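You operate a simulated robot arm through the tools that you are given. There is no shell and no other tool. Be economical: measure what you need, move in short steps, check, and stop when the job is done.

You are at the controls of a simulated two-armed robot. One attempt, no reset.

JOB
Pick up the oat bag with one hand, pass it to the other hand and put it on the top of the right unit.

The check looks at the end state, three seconds after you hand in, the way a careful person would. Anything else that was tipped, shoved, dropped, spilled or broken makes it a failure.

ROBOT AND FRAMES
Two 7-joint arms with two-finger parallel grippers on one trunk, on a base that drives. Base frame: it is fixed to the floor where the robot stands at the start and does not move with it; the origin is under the middle of the robot, x ahead of it, y to its left, z up. Readings come in m, rad, newtons and seconds.
The left shoulder is at the start at [0.02, 0.113, 1.222], the right one opposite. With the tool pointing down near the work surface each hand reaches from about 0.2 to 0.6 m from the robot's upright axis, wherever it stands, measured 20 degrees to its own side. Places, roughly: top of the right unit [-2.6, -1.6, 0.7]. Payload 1.57 kg a hand.
The tool frame of a hand sits at the grasp point between the pads (the TCP): z along the fingers, y along the line on which they close. The tips reach 0.03 m beyond it. The gripper opens to 0.08 m. The fingers are 0.017 m wide and 0.012 m thick; the gripper's body (0.04 by 0.082 m) begins 0.08 m behind the TCP.
Orientation is that of the tool frame in the base frame, as a unit quaternion [w, x, y, z]. With the fingers straight down and closing along the base's y, the tool's x points along the base's -x, its y along +y and its z along -z.

CONTROLS
- The arms move only by the tool apply_moves. It takes "left_motion", "right_motion" or both (then of equal length, played together; a hand with none holds still); each is a list of rows, each a list of 7 numbers: the shift along the base's x, y, z in mm, then the turn, a rotation vector about the base's x, y, z in rad, then the finger opening in mm, from 0 to 80. In form: [[tx, ty, tz, rx, ry, rz, grip], ...]. A call has 1 to 20 rows; each row is the pose to reach, as a shift and turn from the pose commanded when the call began. Rows are played at 5 a second. More than 0.05 m and 0.15 rad between two rows, or a gripper value outside its range, and nothing of the call is played. Where a pose cannot be reached the arm comes as near as it can. A force on the tool above 40 N (or 10 N above the force at the start of the call, whichever is more), or a blocked arm, ends the call early, and 0.2 s more pass. The fingers move at their own pace (about 0.045 m/s each) and stop on an object; they squeeze with about 43 N. The grip force told is the motor's: it shows also when the fingers shut on nothing. Time passes only in rows, and 0.2 s behind the last, so rows that repeat a pose let the fingers close. It gives the time, the measured TCP pose, the force on the tool (base axes), the opening and the grip force at its end, in the units of the frame above (readings bear some noise), with the torque about the TCP (base axes, N m) and any sound that the robot's microphone picked up.
- Cameras (640 x 400 px; columns grow to the right, rows downward): "scene" is now at [0.0976, 0.0009, 1.3494]; the picture's right is [0.01, -1.00, 0.00], its down [-0.56, -0.00, -0.83] and it looks along [0.83, 0.01, -0.56] (base axes); focal length 250 px, centre (320, 200). "left" rides on the left gripper at [0.072, 0.007, -0.122] in its tool frame; the picture's right is [-0.09, 1.00, 0.00], its down [-0.84, -0.08, -0.54] and it looks along [-0.54, -0.05, 0.84] (tool axes); focal length 238 px, centre (320, 200). "right" rides on the right gripper at [0.072, -0.007, -0.122] in its tool frame; the picture's right is [0.09, 1.00, 0.00], its down [-0.84, 0.08, -0.54] and it looks along [-0.54, 0.05, 0.84] (tool axes); focal length 238 px, centre (320, 200). There is no depth. A picture from a camera that has moved, and an enlarged one, comes with that camera's place and axes in the base frame and with its lens.
- get_image(camera): a new picture of that camera. No time passes.
- move_column(by): slides the trunk up (or, below 0, down) by that many m; the arms and the scene camera ride with it, the base frame stays. It gives what a move gives, with no picture.
- drive_base(legs): drives the robot by 1 to 6 legs, each [ahead, left, turn to the left] in m, m and rad, along the robot's own axes; the way and the turn of a leg run together, so that a leg with both is an arc; at most 1.5 m and 3.142 rad a leg. The arms and the cameras ride along, it lands a little off, and it stops where it bumps. It gives what a move gives.
- head_to(pan, tilt): turns the head with the scene camera to pan (to the left, within 1.396 rad either way) and tilt (down, from -0.506 to 1.204), counted from straight ahead of the robot. It gives what a move gives.
- inspect(camera, box): a new picture of the part [left, top, right, bottom] of that camera's present view, enlarged. No time passes.
- close_job(): hands the job in; it is judged then, once.

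Go step by step. Nothing tells you exact positions but the pictures and the camera data: compare them with the known pose of the tool, close in by small moves and look again before you grip or let go. The budget is 120 turns and 88 pictures, counting those below and the enlarged ones. Unless the task says otherwise, let go and move clear before handing in, and close with one line.

The tools are called after ">>>" as name(argument=value, ...) on one line, values as JSON. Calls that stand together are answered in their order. apply_moves: Moves the arms, as the interface text tells. Its arguments: {"type":"object","properties":{"left_motion":{"type":"array"},"right_motion":{"type":"array"}},"required":[]} The other tools are called the same way: move_column (by) slides the trunk up or down; drive_base (legs) drives the base; head_to (pan, tilt) turns the head that bears the scene camera; get_image (camera) takes a picture; inspect (camera, box) takes an enlarged picture of a part of a camera's view; close_job () hands the job in.

At the start:

```text
time: 0.0
left_tcp_pos: [0.4221, 0.2064, 1.1447]
left_tool_rot: [0.0, 0.001, 1.0, 0.0]
left_contact_force: [0.7, -0.4, 0.0]
left_wrist_torque: [-0.01, 0.04, 0.0]
left_width: 0.0799
left_finger_force: 0.1
right_tcp_pos: [0.407, -0.1586, 1.1209]
right_tool_rot: [0.0, -0.001, 1.0, 0.0]
right_contact_force: [0.1, -0.4, 0.7]
right_wrist_torque: [-0.02, -0.02, 0.0]
right_width: 0.0799
right_finger_force: 0.0
trunk travel left (down, up): [-0.275, 0.295]
robot x, y, heading: [0.0025, 0.0035, 0.002]
head pan, tilt: [0.007, 0.59]
```

scene: 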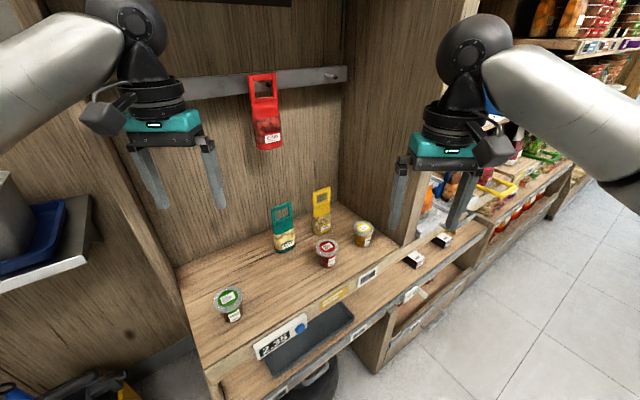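
right: 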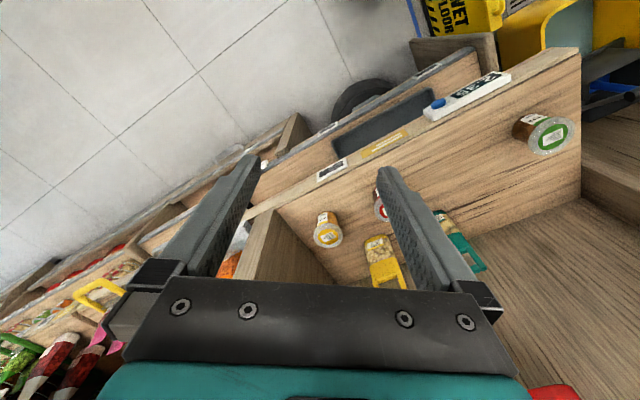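
left: 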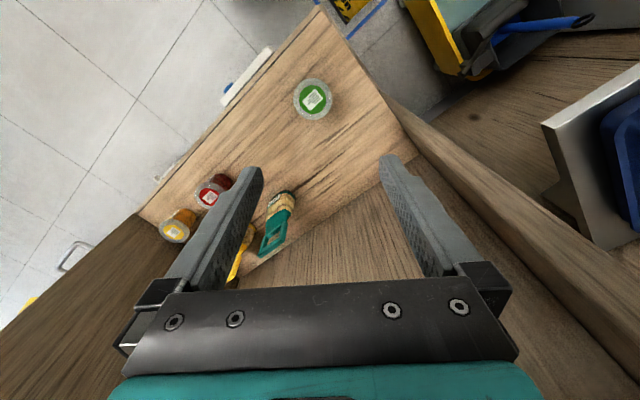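

I see three bags (red hanging on a rail, teal and yellow standing on the shelf) and three tubs. I will enlarge the view to read the labels and find the oat bag.

>>> inspect(camera="scene", box=[250, 170, 390, 275])

>>> inspect(camera="scene", box=[230, 65, 310, 160])

```text
3.81 times, centred on (320, 222) of scene
camera zoom: at [0.0976, 0.0009, 1.3494], right [0.01, -1.0, 0.0], down [-0.56, 0.0, -0.83], along [0.83, 0.01, -0.56], focal length 951 px, centre (320, 114)
```

zoom: 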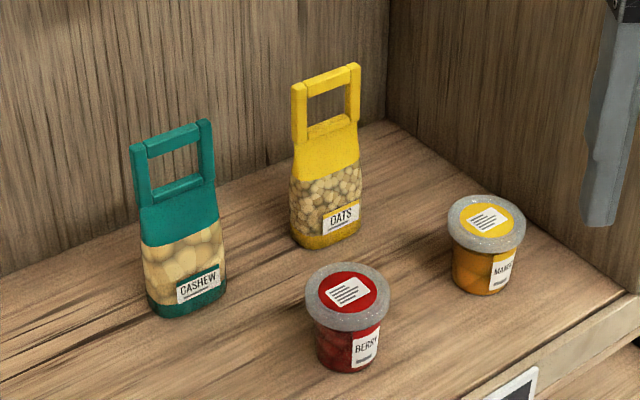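

```text
4.21 times, centred on (270, 112) of scene
camera zoom: at [0.0976, 0.0009, 1.3494], right [0.01, -1.0, 0.0], down [-0.56, 0.0, -0.83], along [0.83, 0.01, -0.56], focal length 1051 px, centre (530, 568)
```

zoom: 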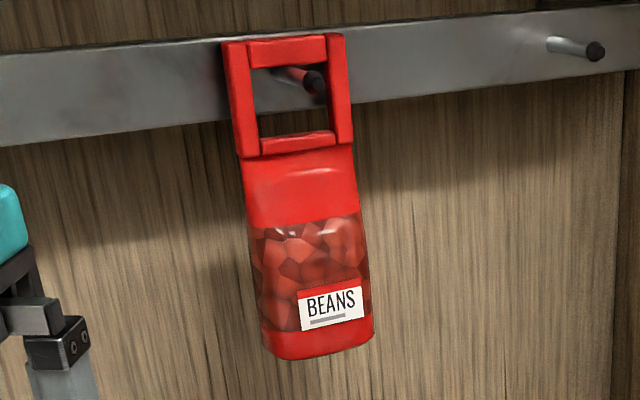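

The oat bag is the yellow one, at about [0.72, 0.0], its base at z about 0.80 and its top about 0.96. The shelf unit is turned about 34° to the left, so I move right and turn to face it squarely.

>>> drive_base(legs=[[0, -0.25, 0], [0, 0, 0.59]])

>>> get_image(camera="scene")

>>> get_image(camera="right")

```text
time: 3.5
left_tcp_pos: [0.2363, 0.1576, 1.1462]
left_tool_rot: [0.0, -0.291, 0.957, 0.0]
left_contact_force: [-0.1, -0.1, 0.2]
left_wrist_torque: [-0.01, 0.01, 0.02]
left_width: 0.08
left_finger_force: 0.1
right_tcp_pos: [0.4262, -0.1538, 1.1203]
right_tool_rot: [0.0, -0.292, 0.956, 0.0]
right_contact_force: [-0.1, 0.1, -0.2]
right_wrist_torque: [-0.01, -0.01, -0.01]
right_width: 0.08
right_finger_force: 0.1
trunk travel left (down, up): [-0.275, 0.295]
robot x, y, heading: [0.0011, -0.2482, 0.593]
head pan, tilt: [0.007, 0.59]
```

```text
82 pictures are left
camera scene: at [0.0804, -0.1936, 1.3494], right [0.56, -0.83, 0.0], down [-0.46, -0.31, -0.83], along [0.69, 0.47, -0.56], focal length 250 px, centre (320, 200)
```

scene: 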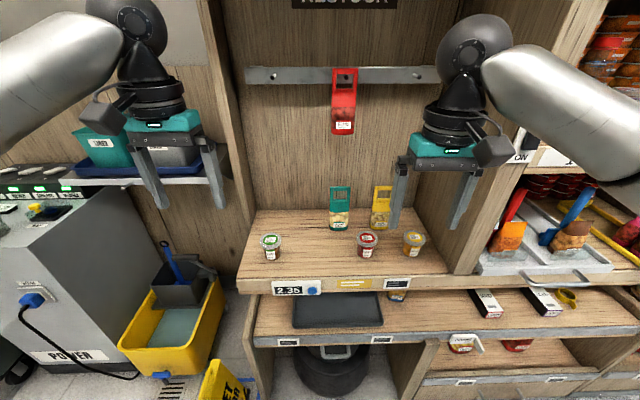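

```text
81 pictures are left
camera right: at [0.3689, -0.2009, 1.2419], right [-0.63, 0.77, 0.0], down [0.65, 0.53, 0.54], along [0.42, 0.34, -0.84], focal length 238 px, centre (320, 200)
```

right: 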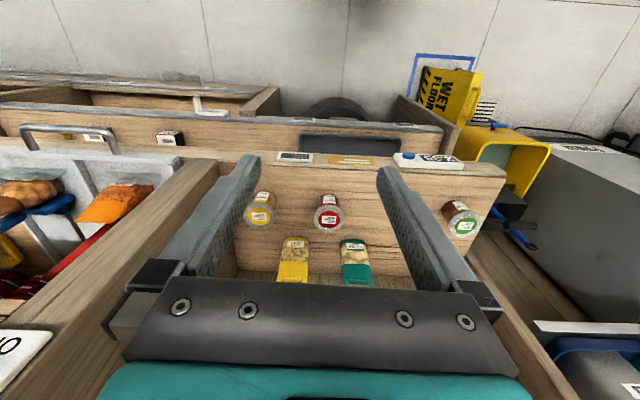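

The view is now square to the unit. The oat bag is about 0.74 ahead and 0.2 right of the robot, so I drive 0.16 m closer and look again.

>>> drive_base(legs=[[0.16, 0, 0]])

>>> inspect(camera="scene", box=[320, 150, 480, 250])

>>> get_image(camera="right")

```text
time: 4.9
left_tcp_pos: [0.3674, 0.2463, 1.145]
left_tool_rot: [-0.001, -0.291, 0.957, -0.001]
left_contact_force: [-0.5, 0.8, -0.1]
left_wrist_torque: [0.02, 0.06, 0.0]
left_width: 0.0797
left_finger_force: 0.1
right_tcp_pos: [0.5591, -0.0637, 1.1208]
right_tool_rot: [-0.001, -0.292, 0.956, 0.001]
right_contact_force: [0.3, 0.3, -0.2]
right_wrist_torque: [-0.05, 0.03, -0.03]
right_width: 0.0801
right_finger_force: 0.0
trunk travel left (down, up): [-0.275, 0.295]
robot x, y, heading: [0.1286, -0.1581, 0.596]
head pan, tilt: [0.007, 0.59]
```

```text
4.00 times, centred on (400, 200) of scene
camera zoom: at [0.2129, -0.1044, 1.3493], right [0.57, -0.82, 0.0], down [-0.46, -0.31, -0.83], along [0.69, 0.47, -0.56], focal length 998 px, centre (0, 200)
```

zoom: 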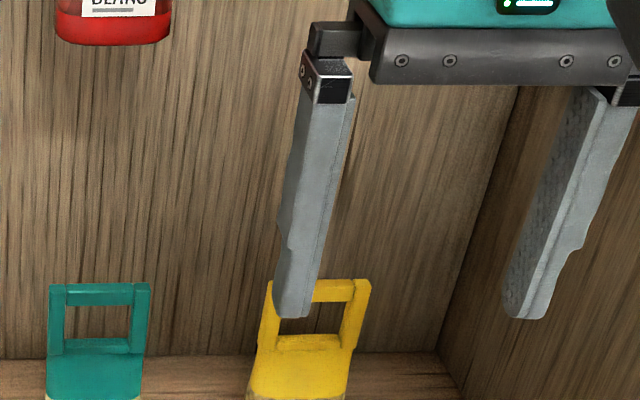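

```text
79 pictures are left
camera right: at [0.5014, -0.1113, 1.2416], right [-0.63, 0.77, 0.0], down [0.65, 0.53, 0.54], along [0.42, 0.34, -0.84], focal length 238 px, centre (320, 200)
```

right: 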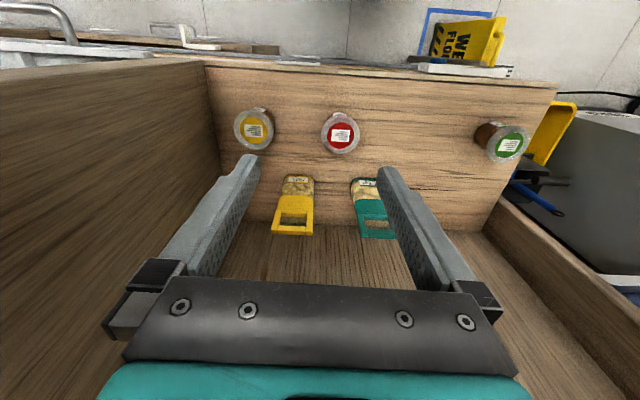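

The oat bag's handle is at about [0.71, 0.003], its top near z 0.965, and it faces the robot. I move the right hand above it, keeping the fingers clear, and look again.

>>> apply_moves(right_motion=[[30, 14, -10, 0, 0, 0, 80], [60, 27, -20, 0, 0, 0, 80], [90, 40, -35, 0, 0, 0, 80], [115, 52, -50, 0, 0, 0, 80], [140, 62, -60, 0, 0, 0, 80]])

>>> get_image(camera="right")

>>> inspect(camera="scene", box=[320, 130, 480, 230])

```text
time: 6.1
left_tcp_pos: [0.3637, 0.2494, 1.1453]
left_tool_rot: [0.001, -0.293, 0.956, -0.002]
left_contact_force: [0.6, -1.4, 0.9]
left_wrist_torque: [0.0, 0.0, 0.0]
left_width: 0.0801
left_finger_force: 0.1
right_tcp_pos: [0.6932, 0.0002, 1.0622]
right_tool_rot: [0.002, -0.297, 0.955, 0.0]
right_contact_force: [-0.5, 0.8, 0.5]
right_wrist_torque: [-0.01, 0.03, -0.02]
right_width: 0.0798
right_finger_force: 0.2
trunk travel left (down, up): [-0.275, 0.295]
robot x, y, heading: [0.1312, -0.1611, 0.589]
head pan, tilt: [0.007, 0.59]
```

```text
78 pictures are left
camera right: at [0.6366, -0.0469, 1.1836], right [-0.64, 0.77, 0.0], down [0.64, 0.54, 0.54], along [0.42, 0.35, -0.84], focal length 238 px, centre (320, 200)
```

right: 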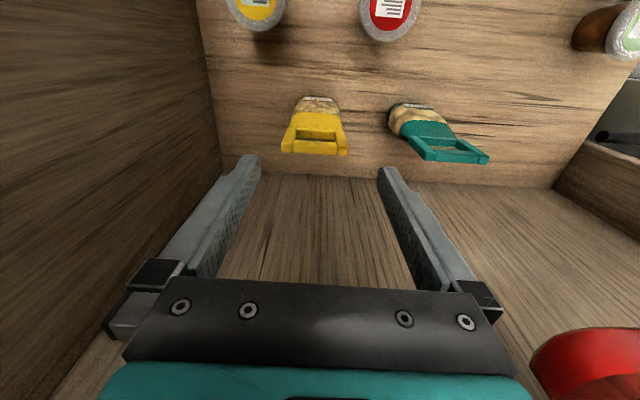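

```text
4.00 times, centred on (400, 180) of scene
camera zoom: at [0.209, -0.1034, 1.3495], right [0.57, -0.82, 0.0], down [-0.46, -0.32, -0.83], along [0.69, 0.47, -0.55], focal length 998 px, centre (0, 280)
```

zoom: 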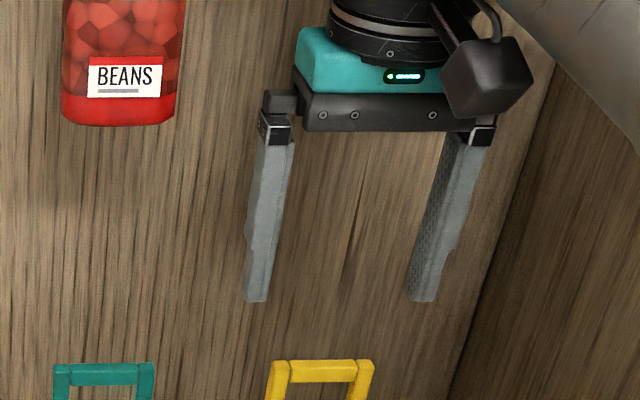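

The handle centre is now at about [0.704, 0.001], its top near z 0.975–0.985, and its yaw matches the hand. I lower to just above it and check.

>>> apply_moves(right_motion=[[6, 0, -20, 0, 0, 0, 80], [11, 0, -42, 0, 0, 0, 80]])

>>> get_image(camera="right")

>>> inspect(camera="scene", box=[320, 150, 480, 250])

```text
time: 6.7
left_tcp_pos: [0.368, 0.2474, 1.1457]
left_tool_rot: [0.0, -0.292, 0.956, 0.0]
left_contact_force: [0.1, 0.0, 0.7]
left_wrist_torque: [0.0, -0.01, 0.01]
left_width: 0.08
left_finger_force: 0.1
right_tcp_pos: [0.7099, -0.0057, 1.0183]
right_tool_rot: [-0.002, -0.291, 0.957, -0.001]
right_contact_force: [-0.6, 0.1, -0.1]
right_wrist_torque: [-0.02, -0.05, 0.0]
right_width: 0.0799
right_finger_force: 0.0
trunk travel left (down, up): [-0.275, 0.295]
robot x, y, heading: [0.1317, -0.1621, 0.596]
head pan, tilt: [0.007, 0.59]
```

```text
76 pictures are left
camera right: at [0.6523, -0.0524, 1.1393], right [-0.63, 0.78, 0.0], down [0.65, 0.53, 0.54], along [0.42, 0.34, -0.84], focal length 238 px, centre (320, 200)
```

right: 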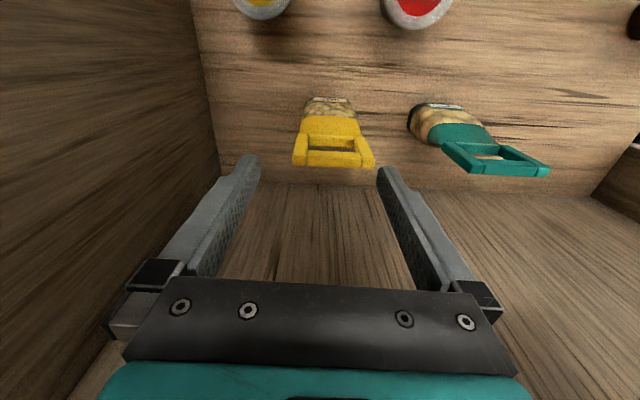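

```text
4.00 times, centred on (400, 200) of scene
camera zoom: at [0.2118, -0.1051, 1.3494], right [0.56, -0.83, 0.0], down [-0.46, -0.31, -0.83], along [0.69, 0.47, -0.56], focal length 998 px, centre (0, 200)
```

zoom: 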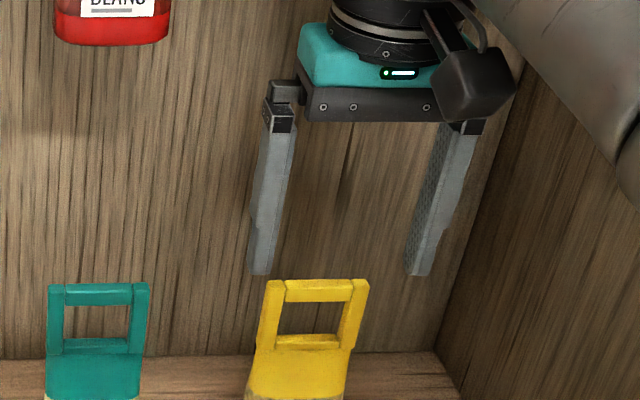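

The tips are just above the handle and about 9 mm too far right. I correct that and lower partway so the fingers straddle the handle.

>>> apply_moves(right_motion=[[-8, 5, 0, 0, 0, 0, 80], [-8, 5, -15, 0, 0, 0, 80], [-8, 5, -30, 0, 0, 0, 80]])

>>> get_image(camera="right")

>>> inspect(camera="scene", box=[340, 160, 460, 235])

```text
time: 7.5
left_tcp_pos: [0.3672, 0.2464, 1.1459]
left_tool_rot: [0.0, -0.291, 0.957, -0.001]
left_contact_force: [0.4, -0.5, -0.4]
left_wrist_torque: [0.0, 0.02, -0.01]
left_width: 0.0802
left_finger_force: 0.0
right_tcp_pos: [0.7014, 0.0008, 0.986]
right_tool_rot: [-0.001, -0.293, 0.956, -0.001]
right_contact_force: [0.7, 0.7, 0.4]
right_wrist_torque: [-0.03, 0.0, 0.02]
right_width: 0.0799
right_finger_force: 0.1
trunk travel left (down, up): [-0.275, 0.295]
robot x, y, heading: [0.133, -0.1611, 0.594]
head pan, tilt: [0.007, 0.59]
```

```text
74 pictures are left
camera right: at [0.6442, -0.0457, 1.1096], right [-0.63, 0.77, 0.0], down [0.65, 0.53, 0.54], along [0.42, 0.34, -0.84], focal length 238 px, centre (320, 200)
```

right: 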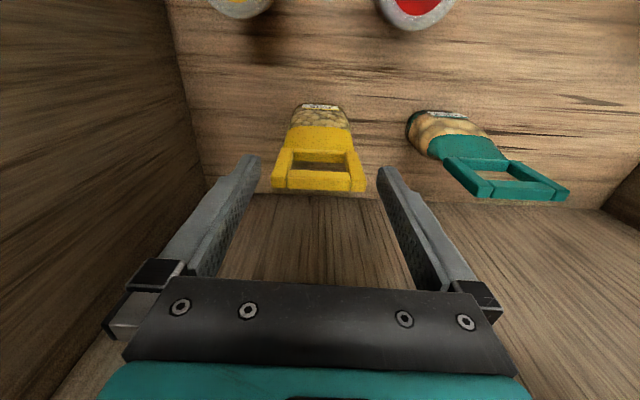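

```text
5.33 times, centred on (400, 198) of scene
camera zoom: at [0.2121, -0.1049, 1.3494], right [0.57, -0.82, 0.0], down [-0.46, -0.31, -0.83], along [0.69, 0.47, -0.56], focal length 1331 px, centre (-107, 213)
```

zoom: 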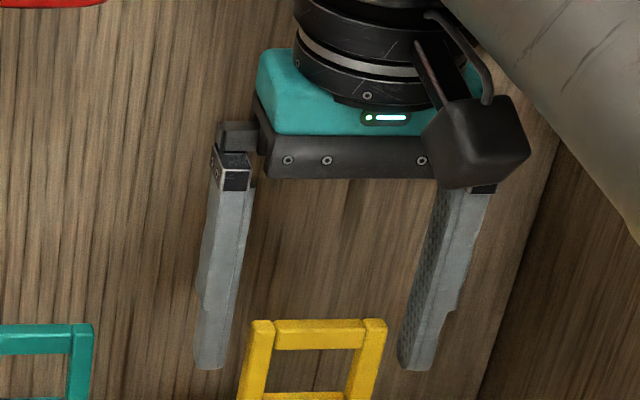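

The handle sits centred between the fingers. I lower 35 mm more and close.

>>> apply_moves(right_motion=[[0, 0, -18, 0, 0, 0, 80], [0, 0, -35, 0, 0, 0, 80], [0, 0, -35, 0, 0, 0, 60], [0, 0, -35, 0, 0, 0, 40], [0, 0, -35, 0, 0, 0, 30], [0, 0, -35, 0, 0, 0, 30]])

>>> get_image(camera="right")

>>> inspect(camera="scene", box=[320, 160, 480, 260])

```text
time: 8.9
left_tcp_pos: [0.3673, 0.2466, 1.1456]
left_tool_rot: [0.0, -0.292, 0.956, -0.001]
left_contact_force: [-0.3, -0.2, 0.1]
left_wrist_torque: [-0.01, 0.0, 0.02]
left_width: 0.0803
left_finger_force: 0.1
right_tcp_pos: [0.7003, 0.0021, 0.9528]
right_tool_rot: [0.001, -0.293, 0.956, 0.0]
right_contact_force: [1.1, 0.1, 0.8]
right_wrist_torque: [0.01, 0.01, 0.02]
right_width: 0.0595
right_finger_force: 38.0
trunk travel left (down, up): [-0.275, 0.295]
robot x, y, heading: [0.1309, -0.1639, 0.595]
head pan, tilt: [0.007, 0.59]
```

```text
72 pictures are left
camera right: at [0.6439, -0.0451, 1.0748], right [-0.63, 0.77, 0.0], down [0.65, 0.53, 0.54], along [0.42, 0.34, -0.84], focal length 238 px, centre (320, 200)
```

right: 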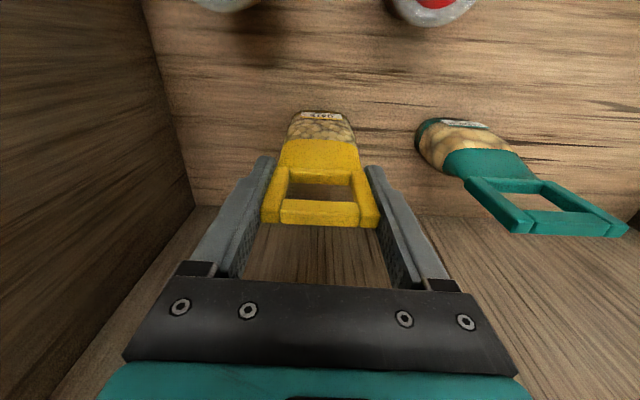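

```text
4.00 times, centred on (400, 210) of scene
camera zoom: at [0.2122, -0.105, 1.3494], right [0.57, -0.82, 0.0], down [-0.46, -0.31, -0.83], along [0.69, 0.47, -0.56], focal length 998 px, centre (0, 160)
```

zoom: 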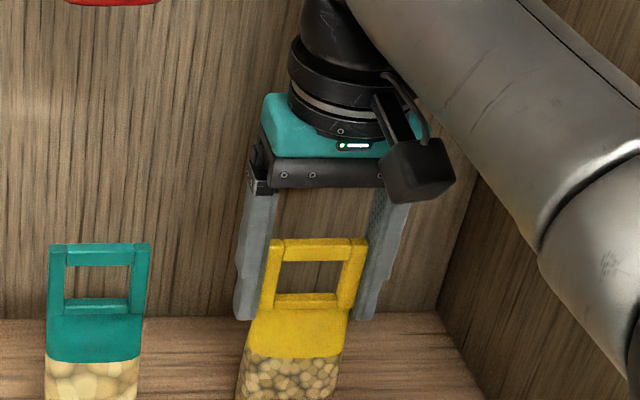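

The fingers hold the handle at 59.5 mm opening with good force. I lift the bag straight up 110 mm.

>>> apply_moves(right_motion=[[0, 0, 15, 0, 0, 0, 30], [0, 0, 35, 0, 0, 0, 30], [0, 0, 60, 0, 0, 0, 30], [0, 0, 85, 0, 0, 0, 30], [0, 0, 110, 0, 0, 0, 30], [0, 0, 110, 0, 0, 0, 30]])

>>> get_image(camera="scene")

```text
time: 10.3
left_tcp_pos: [0.3653, 0.2477, 1.1451]
left_tool_rot: [0.0, -0.293, 0.956, 0.0]
left_contact_force: [0.4, 0.6, -0.7]
left_wrist_torque: [0.01, 0.02, 0.0]
left_width: 0.0801
left_finger_force: 0.0
right_tcp_pos: [0.6998, 0.0053, 1.065]
right_tool_rot: [0.001, -0.294, 0.956, 0.0]
right_contact_force: [0.6, 0.1, -1.9]
right_wrist_torque: [0.02, -0.01, 0.0]
right_width: 0.0594
right_finger_force: 42.6
trunk travel left (down, up): [-0.275, 0.295]
robot x, y, heading: [0.1315, -0.1591, 0.593]
head pan, tilt: [0.007, 0.59]
```

```text
70 pictures are left
camera scene: at [0.2108, -0.1034, 1.3495], right [0.57, -0.82, 0.0], down [-0.46, -0.32, -0.83], along [0.69, 0.47, -0.56], focal length 250 px, centre (320, 200)
```

scene: 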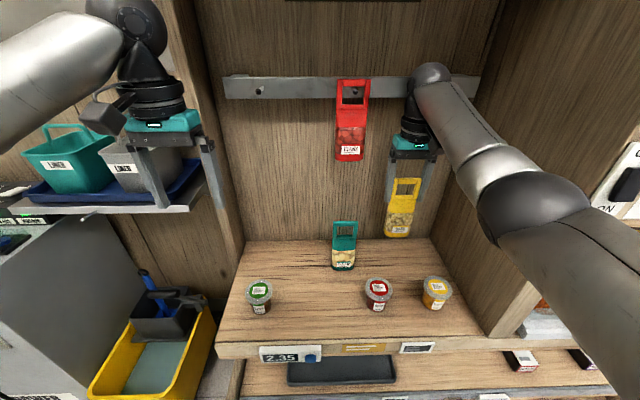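

The bag hangs freely from the right hand. I raise it a little more and retract it over the tubs toward the robot.

>>> apply_moves(right_motion=[[0, 0, 25, 0, 0, 0, 30], [0, 0, 50, 0, 0, 0, 30], [-20, -14, 60, 0, 0, 0, 30], [-45, -30, 60, 0, 0, 0, 30], [-75, -50, 60, 0, 0, 0, 30], [-105, -70, 60, 0, 0, 0, 30], [-135, -91, 60, 0, 0, 0, 30], [-155, -105, 60, 0, 0, 0, 30]])

>>> get_image(camera="scene")

```text
time: 12.1
left_tcp_pos: [0.3666, 0.2459, 1.1468]
left_tool_rot: [0.0, -0.292, 0.957, -0.001]
left_contact_force: [-0.1, 0.3, 1.1]
left_wrist_torque: [0.0, 0.0, -0.01]
left_width: 0.0801
left_finger_force: 0.1
right_tcp_pos: [0.5455, -0.102, 1.1217]
right_tool_rot: [0.001, -0.293, 0.956, 0.0]
right_contact_force: [0.1, 0.3, -0.4]
right_wrist_torque: [0.0, 0.0, 0.01]
right_width: 0.0595
right_finger_force: 43.2
trunk travel left (down, up): [-0.275, 0.295]
robot x, y, heading: [0.1308, -0.1592, 0.595]
head pan, tilt: [0.007, 0.59]
```

```text
69 pictures are left
camera scene: at [0.212, -0.1051, 1.3494], right [0.57, -0.82, 0.0], down [-0.46, -0.31, -0.83], along [0.69, 0.47, -0.56], focal length 250 px, centre (320, 200)
```

scene: 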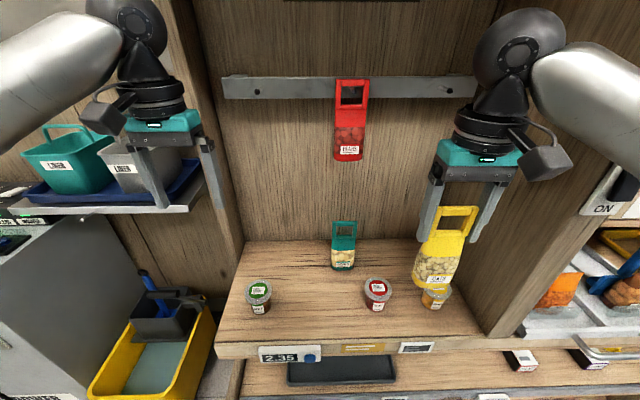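

I back away from the unit by 0.3 m and then look around toward the right unit.

>>> drive_base(legs=[[-0.3, 0, 0]])

>>> head_to(pan=-1.39, tilt=0.35)

>>> get_image(camera="scene")

>>> head_to(pan=1.39, tilt=0.35)

>>> get_image(camera="scene")

```text
time: 14.1
left_tcp_pos: [0.1197, 0.0803, 1.1456]
left_tool_rot: [0.0, -0.293, 0.956, -0.001]
left_contact_force: [0.9, -0.9, 1.3]
left_wrist_torque: [0.01, 0.01, 0.02]
left_width: 0.0801
left_finger_force: 0.1
right_tcp_pos: [0.2997, -0.2691, 1.1227]
right_tool_rot: [0.0, -0.293, 0.956, 0.0]
right_contact_force: [0.4, -0.5, -0.9]
right_wrist_torque: [-0.02, -0.03, 0.01]
right_width: 0.0596
right_finger_force: 42.9
trunk travel left (down, up): [-0.275, 0.295]
robot x, y, heading: [-0.1126, -0.3265, 0.597]
head pan, tilt: [0.007, 0.59]
```

```text
time: 15.6
left_tcp_pos: [0.1205, 0.0811, 1.1462]
left_tool_rot: [-0.001, -0.293, 0.956, -0.001]
left_contact_force: [0.4, -0.1, 0.1]
left_wrist_torque: [-0.01, 0.01, -0.03]
left_width: 0.0801
left_finger_force: 0.1
right_tcp_pos: [0.2999, -0.267, 1.1223]
right_tool_rot: [0.0, -0.294, 0.956, -0.001]
right_contact_force: [0.5, 0.6, -0.5]
right_wrist_torque: [-0.01, 0.01, 0.0]
right_width: 0.0597
right_finger_force: 43.1
trunk travel left (down, up): [-0.275, 0.295]
robot x, y, heading: [-0.1141, -0.3273, 0.598]
head pan, tilt: [-1.389, 0.351]
```

```text
68 pictures are left
camera scene: at [-0.0421, -0.3878, 1.3712], right [-0.71, -0.7, 0.0], down [-0.24, 0.25, -0.94], along [0.66, -0.67, -0.34], focal length 250 px, centre (320, 200)
```

scene: 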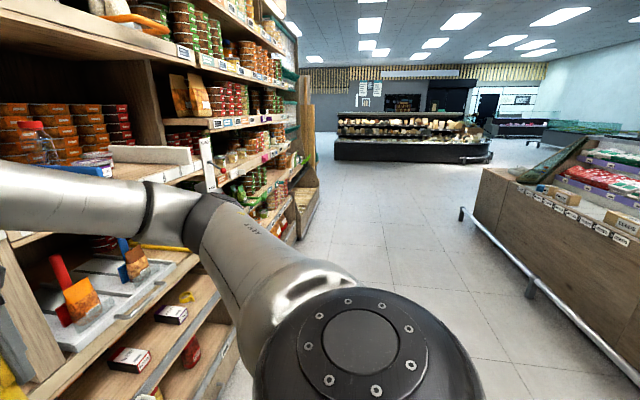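

```text
time: 18.1
left_tcp_pos: [0.1189, 0.0815, 1.1445]
left_tool_rot: [-0.001, -0.292, 0.956, -0.002]
left_contact_force: [0.1, 0.1, 0.4]
left_wrist_torque: [0.0, 0.01, -0.02]
left_width: 0.0801
left_finger_force: 0.0
right_tcp_pos: [0.2997, -0.268, 1.1236]
right_tool_rot: [0.0, -0.293, 0.956, -0.001]
right_contact_force: [-0.2, 0.7, -0.7]
right_wrist_torque: [0.05, -0.02, -0.02]
right_width: 0.0596
right_finger_force: 43.2
trunk travel left (down, up): [-0.275, 0.295]
robot x, y, heading: [-0.1127, -0.3286, 0.6]
head pan, tilt: [1.389, 0.351]
```

```text
67 pictures are left
camera scene: at [-0.1447, -0.2361, 1.3712], right [0.92, 0.4, 0.0], down [0.14, -0.31, -0.94], along [-0.38, 0.86, -0.34], focal length 250 px, centre (320, 200)
```

scene: 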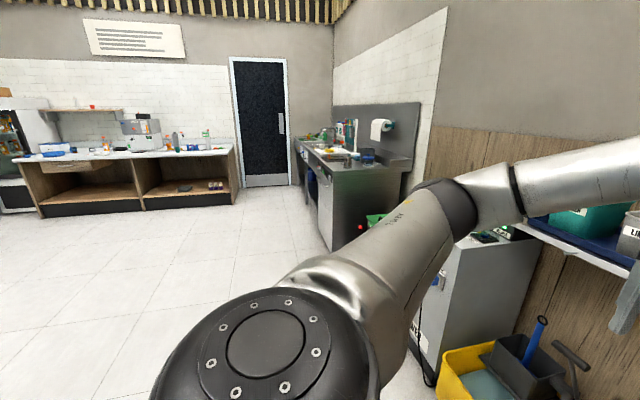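

The space behind is open. I turn around toward the right unit at [-2.6, -1.6].

>>> drive_base(legs=[[0, 0, 3.0]])

>>> head_to(pan=0, tilt=0.3)

>>> get_image(camera="scene")

```text
time: 25.5
left_tcp_pos: [-0.4011, -0.7021, 1.1466]
left_tool_rot: [-0.001, 0.973, 0.229, 0.001]
left_contact_force: [-0.6, 0.6, 0.2]
left_wrist_torque: [0.0, -0.02, 0.0]
left_width: 0.0801
left_finger_force: 0.0
right_tcp_pos: [-0.5327, -0.3323, 1.1231]
right_tool_rot: [0.0, 0.973, 0.23, -0.001]
right_contact_force: [0.3, 0.2, -0.5]
right_wrist_torque: [0.01, 0.0, -0.02]
right_width: 0.0595
right_finger_force: 43.1
trunk travel left (down, up): [-0.275, 0.295]
robot x, y, heading: [-0.1137, -0.3252, -2.681]
head pan, tilt: [1.389, 0.351]
```

```text
time: 27.1
left_tcp_pos: [-0.4012, -0.701, 1.1451]
left_tool_rot: [-0.001, 0.974, 0.229, 0.0]
left_contact_force: [1.3, -0.1, -0.5]
left_wrist_torque: [0.04, 0.0, 0.03]
left_width: 0.0803
left_finger_force: 0.1
right_tcp_pos: [-0.5323, -0.331, 1.1225]
right_tool_rot: [0.0, 0.973, 0.231, 0.0]
right_contact_force: [0.5, -0.2, -0.9]
right_wrist_torque: [0.01, 0.0, 0.0]
right_width: 0.0592
right_finger_force: 43.2
trunk travel left (down, up): [-0.275, 0.295]
robot x, y, heading: [-0.1114, -0.3288, -2.682]
head pan, tilt: [0.0, 0.3]
```

```text
66 pictures are left
camera scene: at [-0.2082, -0.3732, 1.3759], right [-0.45, 0.89, 0.0], down [0.26, 0.13, -0.96], along [-0.85, -0.43, -0.3], focal length 250 px, centre (320, 200)
```

scene: 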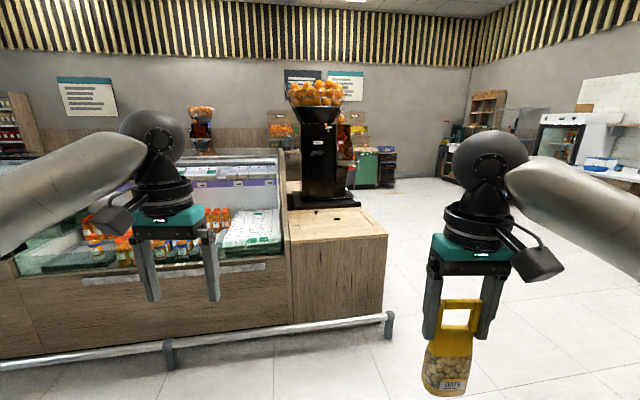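

I see a wooden unit with a juice machine on top straight ahead, most likely the right unit. I enlarge it to see its top and anything marking it.

>>> inspect(camera="scene", box=[240, 70, 420, 340])

>>> get_image(camera="left")

```text
1.48 times, centred on (330, 205) of scene
camera zoom: at [-0.2082, -0.3732, 1.3759], right [-0.45, 0.89, 0.0], down [0.26, 0.13, -0.96], along [-0.85, -0.43, -0.3], focal length 370 px, centre (305, 193)
```

zoom: 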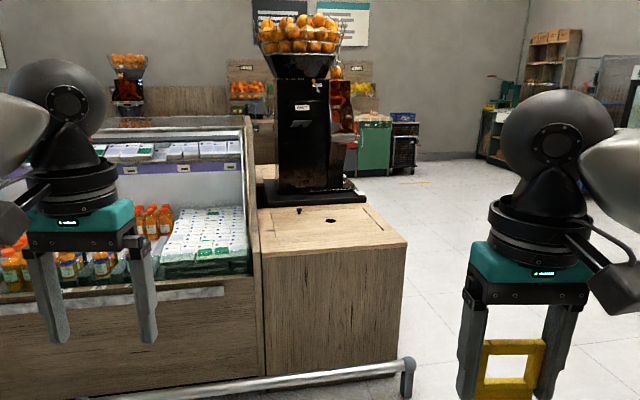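

```text
64 pictures are left
camera left: at [-0.3349, -0.6749, 1.2674], right [0.36, -0.93, 0.0], down [-0.78, -0.3, 0.54], along [-0.51, -0.19, -0.84], focal length 238 px, centre (320, 200)
```

left: 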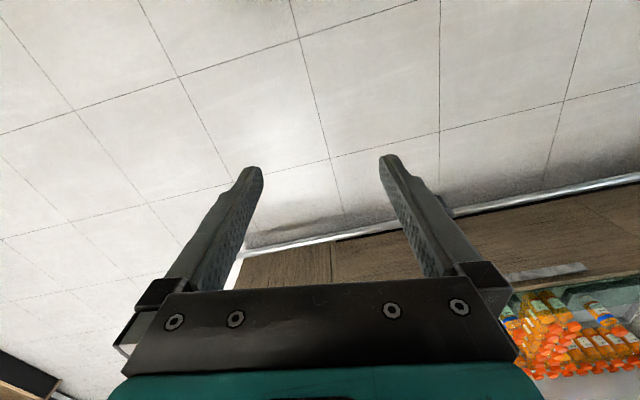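

The block's top is at about z 0.67, with its front edge from about [-1.37, -1.17] to [-1.74, -0.66]. The stated place lies deeper behind the machine, so I drive to the corner of the block to look along its side.

>>> drive_base(legs=[[0.92, -0.65, 0]])

>>> head_to(pan=0.3, tilt=0.4)

>>> get_image(camera="scene")

```text
time: 32.9
left_tcp_pos: [-1.5217, -0.529, 1.1471]
left_tool_rot: [0.0, 0.974, 0.227, 0.001]
left_contact_force: [-0.9, 1.4, 0.2]
left_wrist_torque: [0.01, -0.03, -0.02]
left_width: 0.0795
left_finger_force: 0.1
right_tcp_pos: [-1.653, -0.1591, 1.123]
right_tool_rot: [-0.001, 0.974, 0.228, -0.001]
right_contact_force: [-0.2, 0.1, 0.1]
right_wrist_torque: [0.02, 0.0, 0.0]
right_width: 0.0592
right_finger_force: 43.1
trunk travel left (down, up): [-0.275, 0.295]
robot x, y, heading: [-1.2337, -0.1538, -2.681]
head pan, tilt: [0.0, 0.3]
```

```text
time: 33.6
left_tcp_pos: [-1.5216, -0.5297, 1.1462]
left_tool_rot: [0.0, 0.974, 0.228, 0.001]
left_contact_force: [0.3, 0.5, 0.0]
left_wrist_torque: [-0.01, 0.01, -0.01]
left_width: 0.08
left_finger_force: 0.0
right_tcp_pos: [-1.6519, -0.1606, 1.1221]
right_tool_rot: [0.0, 0.974, 0.229, -0.002]
right_contact_force: [0.8, 0.9, -0.8]
right_wrist_torque: [0.04, 0.0, 0.0]
right_width: 0.0595
right_finger_force: 43.4
trunk travel left (down, up): [-0.275, 0.295]
robot x, y, heading: [-1.235, -0.1568, -2.682]
head pan, tilt: [0.3, 0.4]
```

```text
63 pictures are left
camera scene: at [-1.3116, -0.2249, 1.3667], right [-0.69, 0.73, 0.0], down [0.28, 0.27, -0.92], along [-0.67, -0.63, -0.39], focal length 250 px, centre (320, 200)
```

scene: 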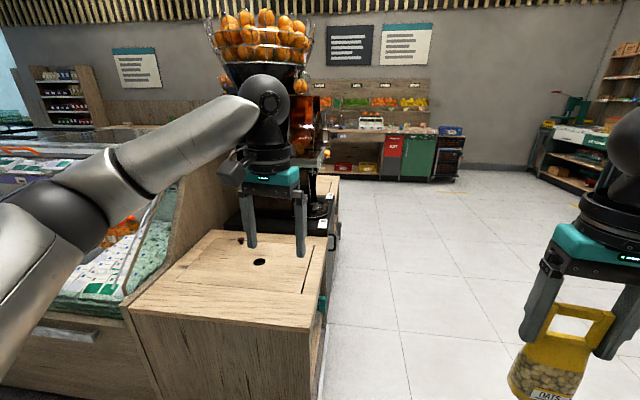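

The island continues behind the machine. I move along its right side to see whether a separate unit top lies near [-2.6, -1.6].

>>> drive_base(legs=[[0.9, -0.25, 0]])

>>> head_to(pan=1.0, tilt=0.45)

>>> get_image(camera="scene")

```text
time: 38.5
left_tcp_pos: [-2.4419, -0.6978, 1.1452]
left_tool_rot: [0.001, 0.975, 0.223, 0.001]
left_contact_force: [-0.1, -0.5, -0.1]
left_wrist_torque: [0.0, -0.05, -0.03]
left_width: 0.08
left_finger_force: 0.1
right_tcp_pos: [-2.5691, -0.3256, 1.1212]
right_tool_rot: [0.0, 0.975, 0.224, 0.0]
right_contact_force: [-0.1, 0.1, -0.9]
right_wrist_torque: [0.05, -0.04, -0.02]
right_width: 0.0595
right_finger_force: 43.1
trunk travel left (down, up): [-0.275, 0.295]
robot x, y, heading: [-2.1574, -0.3262, -2.694]
head pan, tilt: [0.3, 0.4]
```

```text
time: 39.6
left_tcp_pos: [-2.4416, -0.6969, 1.1445]
left_tool_rot: [0.0, 0.975, 0.223, 0.001]
left_contact_force: [0.1, 0.2, -0.3]
left_wrist_torque: [0.0, -0.03, 0.01]
left_width: 0.0801
left_finger_force: 0.0
right_tcp_pos: [-2.5689, -0.3274, 1.1226]
right_tool_rot: [0.0, 0.975, 0.224, 0.0]
right_contact_force: [0.2, 0.2, -1.3]
right_wrist_torque: [0.01, -0.02, 0.0]
right_width: 0.0592
right_finger_force: 43.3
trunk travel left (down, up): [-0.275, 0.295]
robot x, y, heading: [-2.1478, -0.3293, -2.694]
head pan, tilt: [1.0, 0.45]
```

```text
62 pictures are left
camera scene: at [-2.1712, -0.4235, 1.362], right [-0.99, 0.12, 0.0], down [0.05, 0.43, -0.9], along [-0.11, -0.89, -0.44], focal length 250 px, centre (320, 200)
```

scene: 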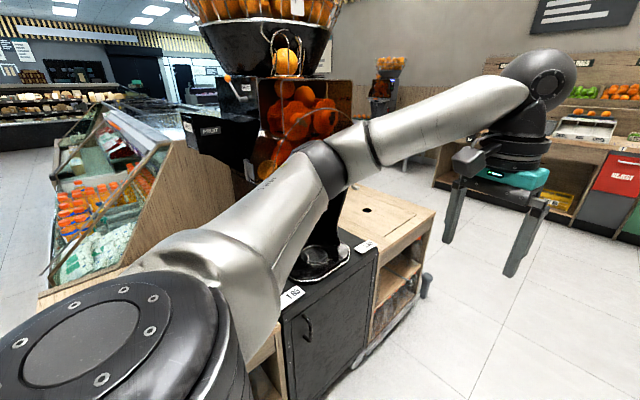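

From this side the layout is clear: left block, black juicer cabinet in the middle, and the right unit with its top near [-2.65, -1.55], matching the stated place. I drive to face its front, staying back for now.

>>> drive_base(legs=[[1.1, 0.0, 0], [0, 0, 1.71]])

>>> head_to(pan=0, tilt=0.6)

>>> get_image(camera="scene")

```text
time: 49.4
left_tcp_pos: [-2.724, -1.0427, 1.146]
left_tool_rot: [-0.001, 0.462, 0.887, 0.0]
left_contact_force: [0.2, -0.1, -0.2]
left_wrist_torque: [-0.01, 0.0, 0.01]
left_width: 0.0805
left_finger_force: 0.1
right_tcp_pos: [-3.0689, -1.2284, 1.1237]
right_tool_rot: [0.0, 0.46, 0.888, 0.0]
right_contact_force: [0.5, -0.8, 0.4]
right_wrist_torque: [-0.01, -0.04, 0.02]
right_width: 0.0596
right_finger_force: 43.1
trunk travel left (down, up): [-0.275, 0.295]
robot x, y, heading: [-3.138, -0.816, -0.952]
head pan, tilt: [1.0, 0.45]
```

```text
time: 50.6
left_tcp_pos: [-2.7228, -1.0421, 1.1456]
left_tool_rot: [0.0, 0.462, 0.887, 0.0]
left_contact_force: [0.3, -0.7, -0.2]
left_wrist_torque: [0.0, -0.03, 0.0]
left_width: 0.0803
left_finger_force: 0.1
right_tcp_pos: [-3.0697, -1.2268, 1.1234]
right_tool_rot: [-0.001, 0.46, 0.888, 0.0]
right_contact_force: [-0.6, -0.9, -0.8]
right_wrist_torque: [-0.01, -0.02, 0.02]
right_width: 0.0595
right_finger_force: 42.7
trunk travel left (down, up): [-0.275, 0.295]
robot x, y, heading: [-3.1356, -0.8188, -0.958]
head pan, tilt: [0.0, 0.6]
```

```text
61 pictures are left
camera scene: at [-3.08, -0.8955, 1.3484], right [-0.82, -0.58, 0.0], down [-0.33, 0.46, -0.83], along [0.47, -0.67, -0.56], focal length 250 px, centre (320, 200)
```

scene: 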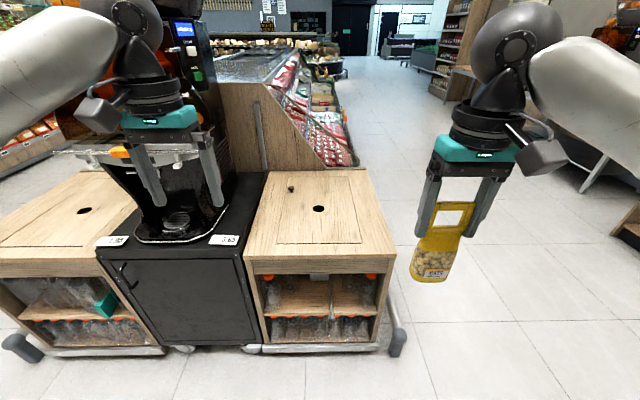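

The right unit is directly ahead: its top front edge is about 0.70 m off, and the top is about 0.5 m wide and clear except for a small hole and knob. I hand over here first, turning the left hand to point to the right (camera up) while I bring the bag toward the middle.

>>> apply_moves(left_motion=[[0, 0, -8, 0.0192, 0.1123, 0.0806, 80], [0, 0, -16, 0.0384, 0.2247, 0.1612, 80], [0, 0, -24, 0.0576, 0.337, 0.2418, 80], [0, 0, -32, 0.0768, 0.4493, 0.3224, 80], [0, 0, -40, 0.096, 0.5617, 0.403, 80], [0, 0, -48, 0.1152, 0.674, 0.4836, 80], [0, 0, -56, 0.1344, 0.7863, 0.5642, 80], [0, 0, -64, 0.1536, 0.8987, 0.6448, 80], [0, 0, -72, 0.1728, 1.011, 0.7254, 80], [0, 0, -80, 0.192, 1.1233, 0.806, 80], [0, 0, -88, 0.2112, 1.2357, 0.8866, 80], [0, 0, -96, 0.2304, 1.348, 0.9672, 80], [0, 0, -104, 0.2496, 1.4603, 1.0478, 80], [0, 0, -112, 0.2688, 1.5727, 1.1284, 80], [0, 0, -120, 0.288, 1.685, 1.209, 80], [0, 0, -120, 0.288, 1.685, 1.209, 80]], right_motion=[[5, 2, 0, 0, 0, 0, 30], [10, 4, 0, 0, 0, 0, 30], [15, 6, 0, 0, 0, 0, 30], [20, 8, 0, 0, 0, 0, 30], [25, 10, 0, 0, 0, 0, 30], [30, 12, 0, 0, 0, 0, 30], [35, 14, 0, 0, 0, 0, 30], [40, 16, 0, 0, 0, 0, 30], [45, 18, 0, 0, 0, 0, 30], [50, 20, 0, 0, 0, 0, 30], [55, 22, 0, 0, 0, 0, 30], [60, 24, 0, 0, 0, 0, 30], [65, 26, 0, 0, 0, 0, 30], [70, 28, 0, 0, 0, 0, 30], [77, 30, 0, 0, 0, 0, 30], [77, 30, 0, 0, 0, 0, 30]])

>>> get_image(camera="scene")

>>> get_image(camera="left")

```text
time: 54.0
left_tcp_pos: [-2.7238, -1.0432, 1.026]
left_tool_rot: [0.674, 0.214, -0.673, 0.217]
left_contact_force: [0.2, -1.1, 0.5]
left_wrist_torque: [0.0, 0.0, 0.02]
left_width: 0.0798
left_finger_force: 0.2
right_tcp_pos: [-2.9928, -1.1983, 1.1216]
right_tool_rot: [0.0, 0.461, 0.887, 0.0]
right_contact_force: [-0.4, 0.5, -0.8]
right_wrist_torque: [0.0, 0.06, -0.01]
right_width: 0.0599
right_finger_force: 42.9
trunk travel left (down, up): [-0.275, 0.295]
robot x, y, heading: [-3.1387, -0.815, -0.957]
head pan, tilt: [0.0, 0.6]
```

```text
60 pictures are left
camera scene: at [-3.0801, -0.8956, 1.3484], right [-0.82, -0.57, 0.0], down [-0.32, 0.46, -0.83], along [0.47, -0.68, -0.56], focal length 250 px, centre (320, 200)
```

scene: 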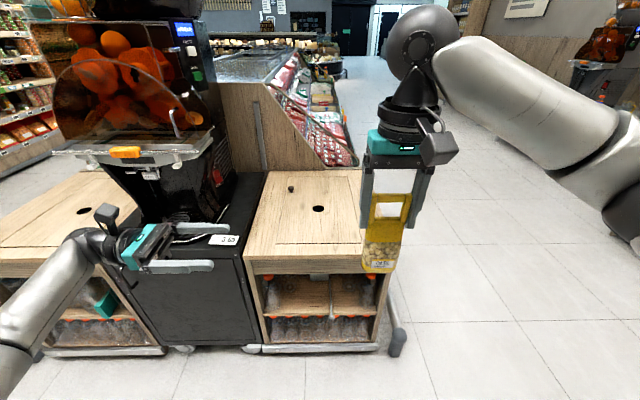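

```text
59 pictures are left
camera left: at [-2.6291, -0.9665, 1.0972], right [-0.58, 0.81, -0.1], down [0.49, 0.25, -0.84], along [-0.66, -0.53, -0.54], focal length 238 px, centre (320, 200)
```

left: 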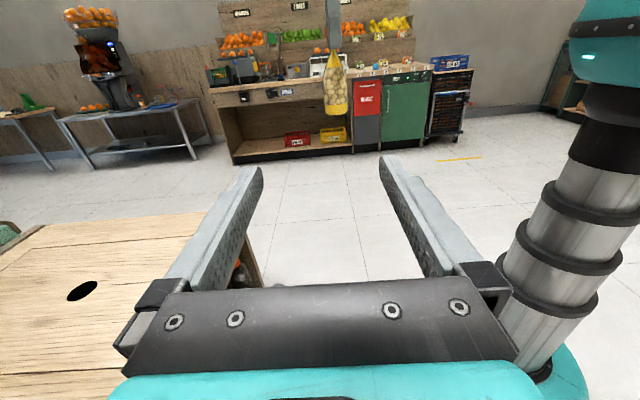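

Both hands are where I want them. I enlarge the left camera's view of the bag to measure its body and bottom.

>>> inspect(camera="left", box=[280, 0, 400, 130])

>>> inspect(camera="scene", box=[320, 150, 460, 290])

```text
3.08 times, centred on (340, 65) of left
camera zoom: at [-2.6291, -0.9665, 1.0972], right [-0.58, 0.81, -0.1], down [0.49, 0.25, -0.84], along [-0.66, -0.53, -0.54], focal length 733 px, centre (258, 615)
```

zoom: 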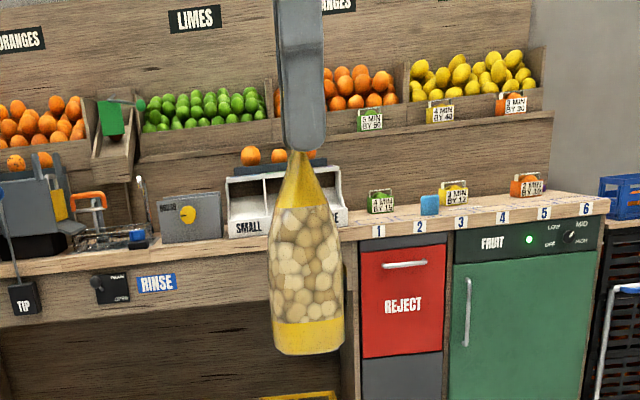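

```text
2.86 times, centred on (390, 220) of scene
camera zoom: at [-3.0801, -0.8956, 1.3484], right [-0.82, -0.57, 0.0], down [-0.32, 0.46, -0.83], along [0.47, -0.68, -0.56], focal length 713 px, centre (120, 143)
```

zoom: 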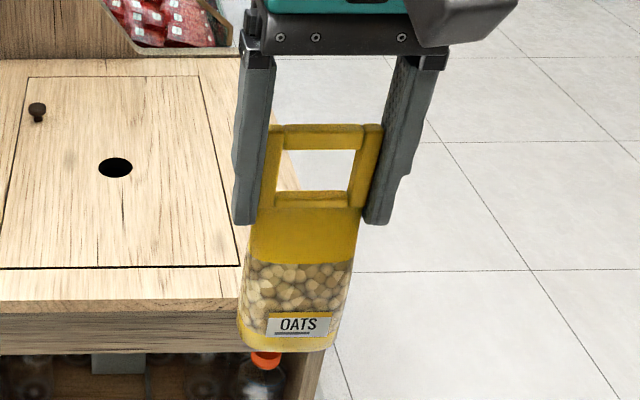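

The bag's body spans z 1.00–1.07, is about 40 mm thick and hangs squarely. I bring the left hand to a pre-grasp beside it, tilted slightly down so the wrist stays clear of the surface later.

>>> apply_moves(left_motion=[[-8, 4, 11, 0.0346, -0.0491, 0, 80], [-40, -14, 22, 0.0691, -0.0981, 0, 80], [-75, -33, 33, 0.1037, -0.1472, 0, 80], [-115, -54, 44, 0.1382, -0.1962, 0, 80], [-152, -73, 53, 0.1728, -0.2453, 0, 80], [-152, -73, 53, 0.1728, -0.2453, 0, 80]])

>>> get_image(camera="left")

>>> get_image(camera="scene")

```text
time: 55.5
left_tcp_pos: [-2.8753, -1.1164, 1.0798]
left_tool_rot: [-0.565, -0.242, 0.768, -0.181]
left_contact_force: [-0.1, -0.6, 1.1]
left_wrist_torque: [0.0, -0.01, -0.04]
left_width: 0.08
left_finger_force: 0.1
right_tcp_pos: [-2.9916, -1.1991, 1.122]
right_tool_rot: [0.0, 0.46, 0.888, 0.0]
right_contact_force: [-1.2, -0.1, -1.1]
right_wrist_torque: [0.01, 0.01, -0.03]
right_width: 0.0593
right_finger_force: 43.5
trunk travel left (down, up): [-0.275, 0.295]
robot x, y, heading: [-3.1367, -0.813, -0.961]
head pan, tilt: [0.0, 0.6]
```

```text
56 pictures are left
camera left: at [-2.8029, -1.0549, 1.1831], right [-0.55, 0.83, -0.09], down [0.67, 0.38, -0.64], along [-0.49, -0.42, -0.76], focal length 238 px, centre (320, 200)
```

left: 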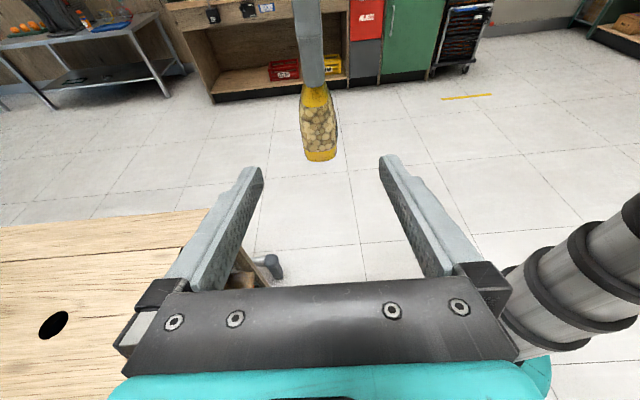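

```text
55 pictures are left
camera scene: at [-3.0799, -0.8954, 1.3484], right [-0.82, -0.57, 0.0], down [-0.32, 0.46, -0.83], along [0.47, -0.68, -0.56], focal length 250 px, centre (320, 200)
```

scene: 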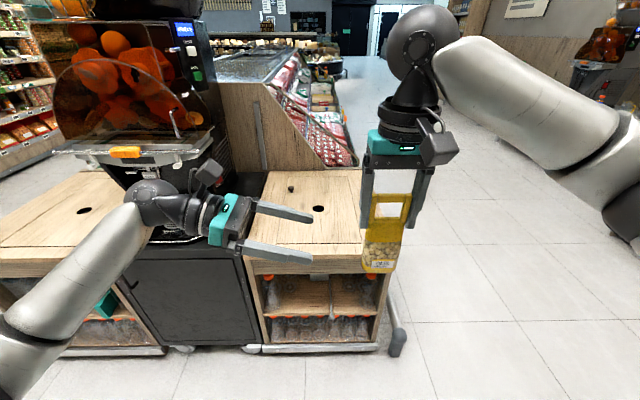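

The left fingers are centred on the bag edge-on. I advance along the finger axis until the fingers straddle the body, then check before closing.

>>> apply_moves(left_motion=[[-25, -17, -9, 0, 0, 0, 80], [-50, -35, -19, 0, 0, 0, 80], [-75, -52, -28, 0, 0, 0, 80], [-98, -69, -37, 0, 0, 0, 80], [-117, -82, -44, 0, 0, 0, 80], [-117, -82, -44, 0, 0, 0, 80]])

>>> get_image(camera="left")

>>> inspect(camera="scene", box=[260, 110, 460, 290])

```text
time: 56.9
left_tcp_pos: [-2.9927, -1.1985, 1.0357]
left_tool_rot: [-0.565, -0.242, 0.768, -0.182]
left_contact_force: [1.2, -0.2, -0.6]
left_wrist_torque: [-0.02, 0.01, 0.01]
left_width: 0.08
left_finger_force: 0.1
right_tcp_pos: [-2.9921, -1.1986, 1.1226]
right_tool_rot: [0.001, 0.461, 0.888, 0.0]
right_contact_force: [0.0, 0.2, -0.5]
right_wrist_torque: [0.0, 0.01, 0.0]
right_width: 0.0594
right_finger_force: 43.2
trunk travel left (down, up): [-0.275, 0.295]
robot x, y, heading: [-3.1333, -0.8172, -0.958]
head pan, tilt: [0.0, 0.6]
```

```text
54 pictures are left
camera left: at [-2.9207, -1.1372, 1.1394], right [-0.55, 0.83, -0.09], down [0.67, 0.38, -0.64], along [-0.49, -0.42, -0.76], focal length 238 px, centre (320, 200)
```

left: 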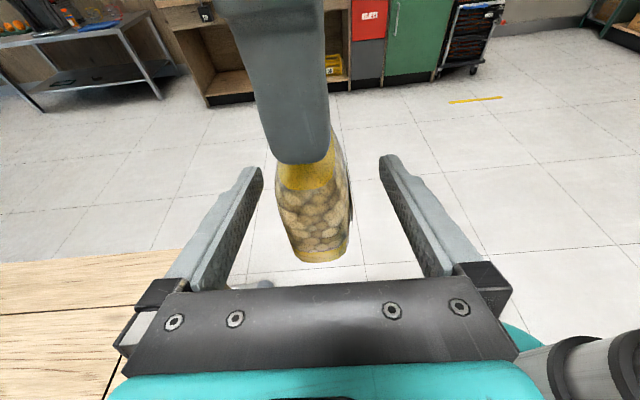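

```text
2.22 times, centred on (360, 200) of scene
camera zoom: at [-3.0799, -0.8955, 1.3484], right [-0.82, -0.57, 0.0], down [-0.32, 0.46, -0.83], along [0.47, -0.68, -0.56], focal length 555 px, centre (231, 200)
```

zoom: 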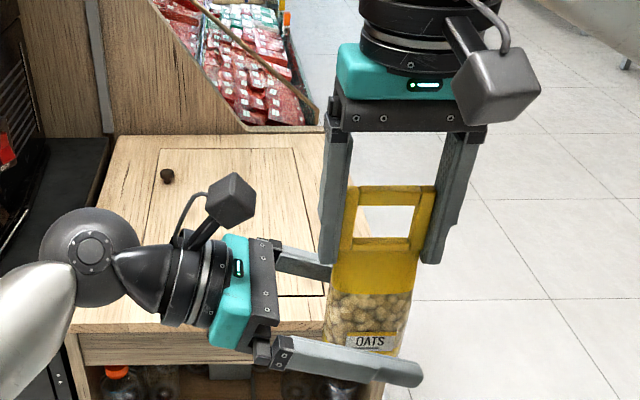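

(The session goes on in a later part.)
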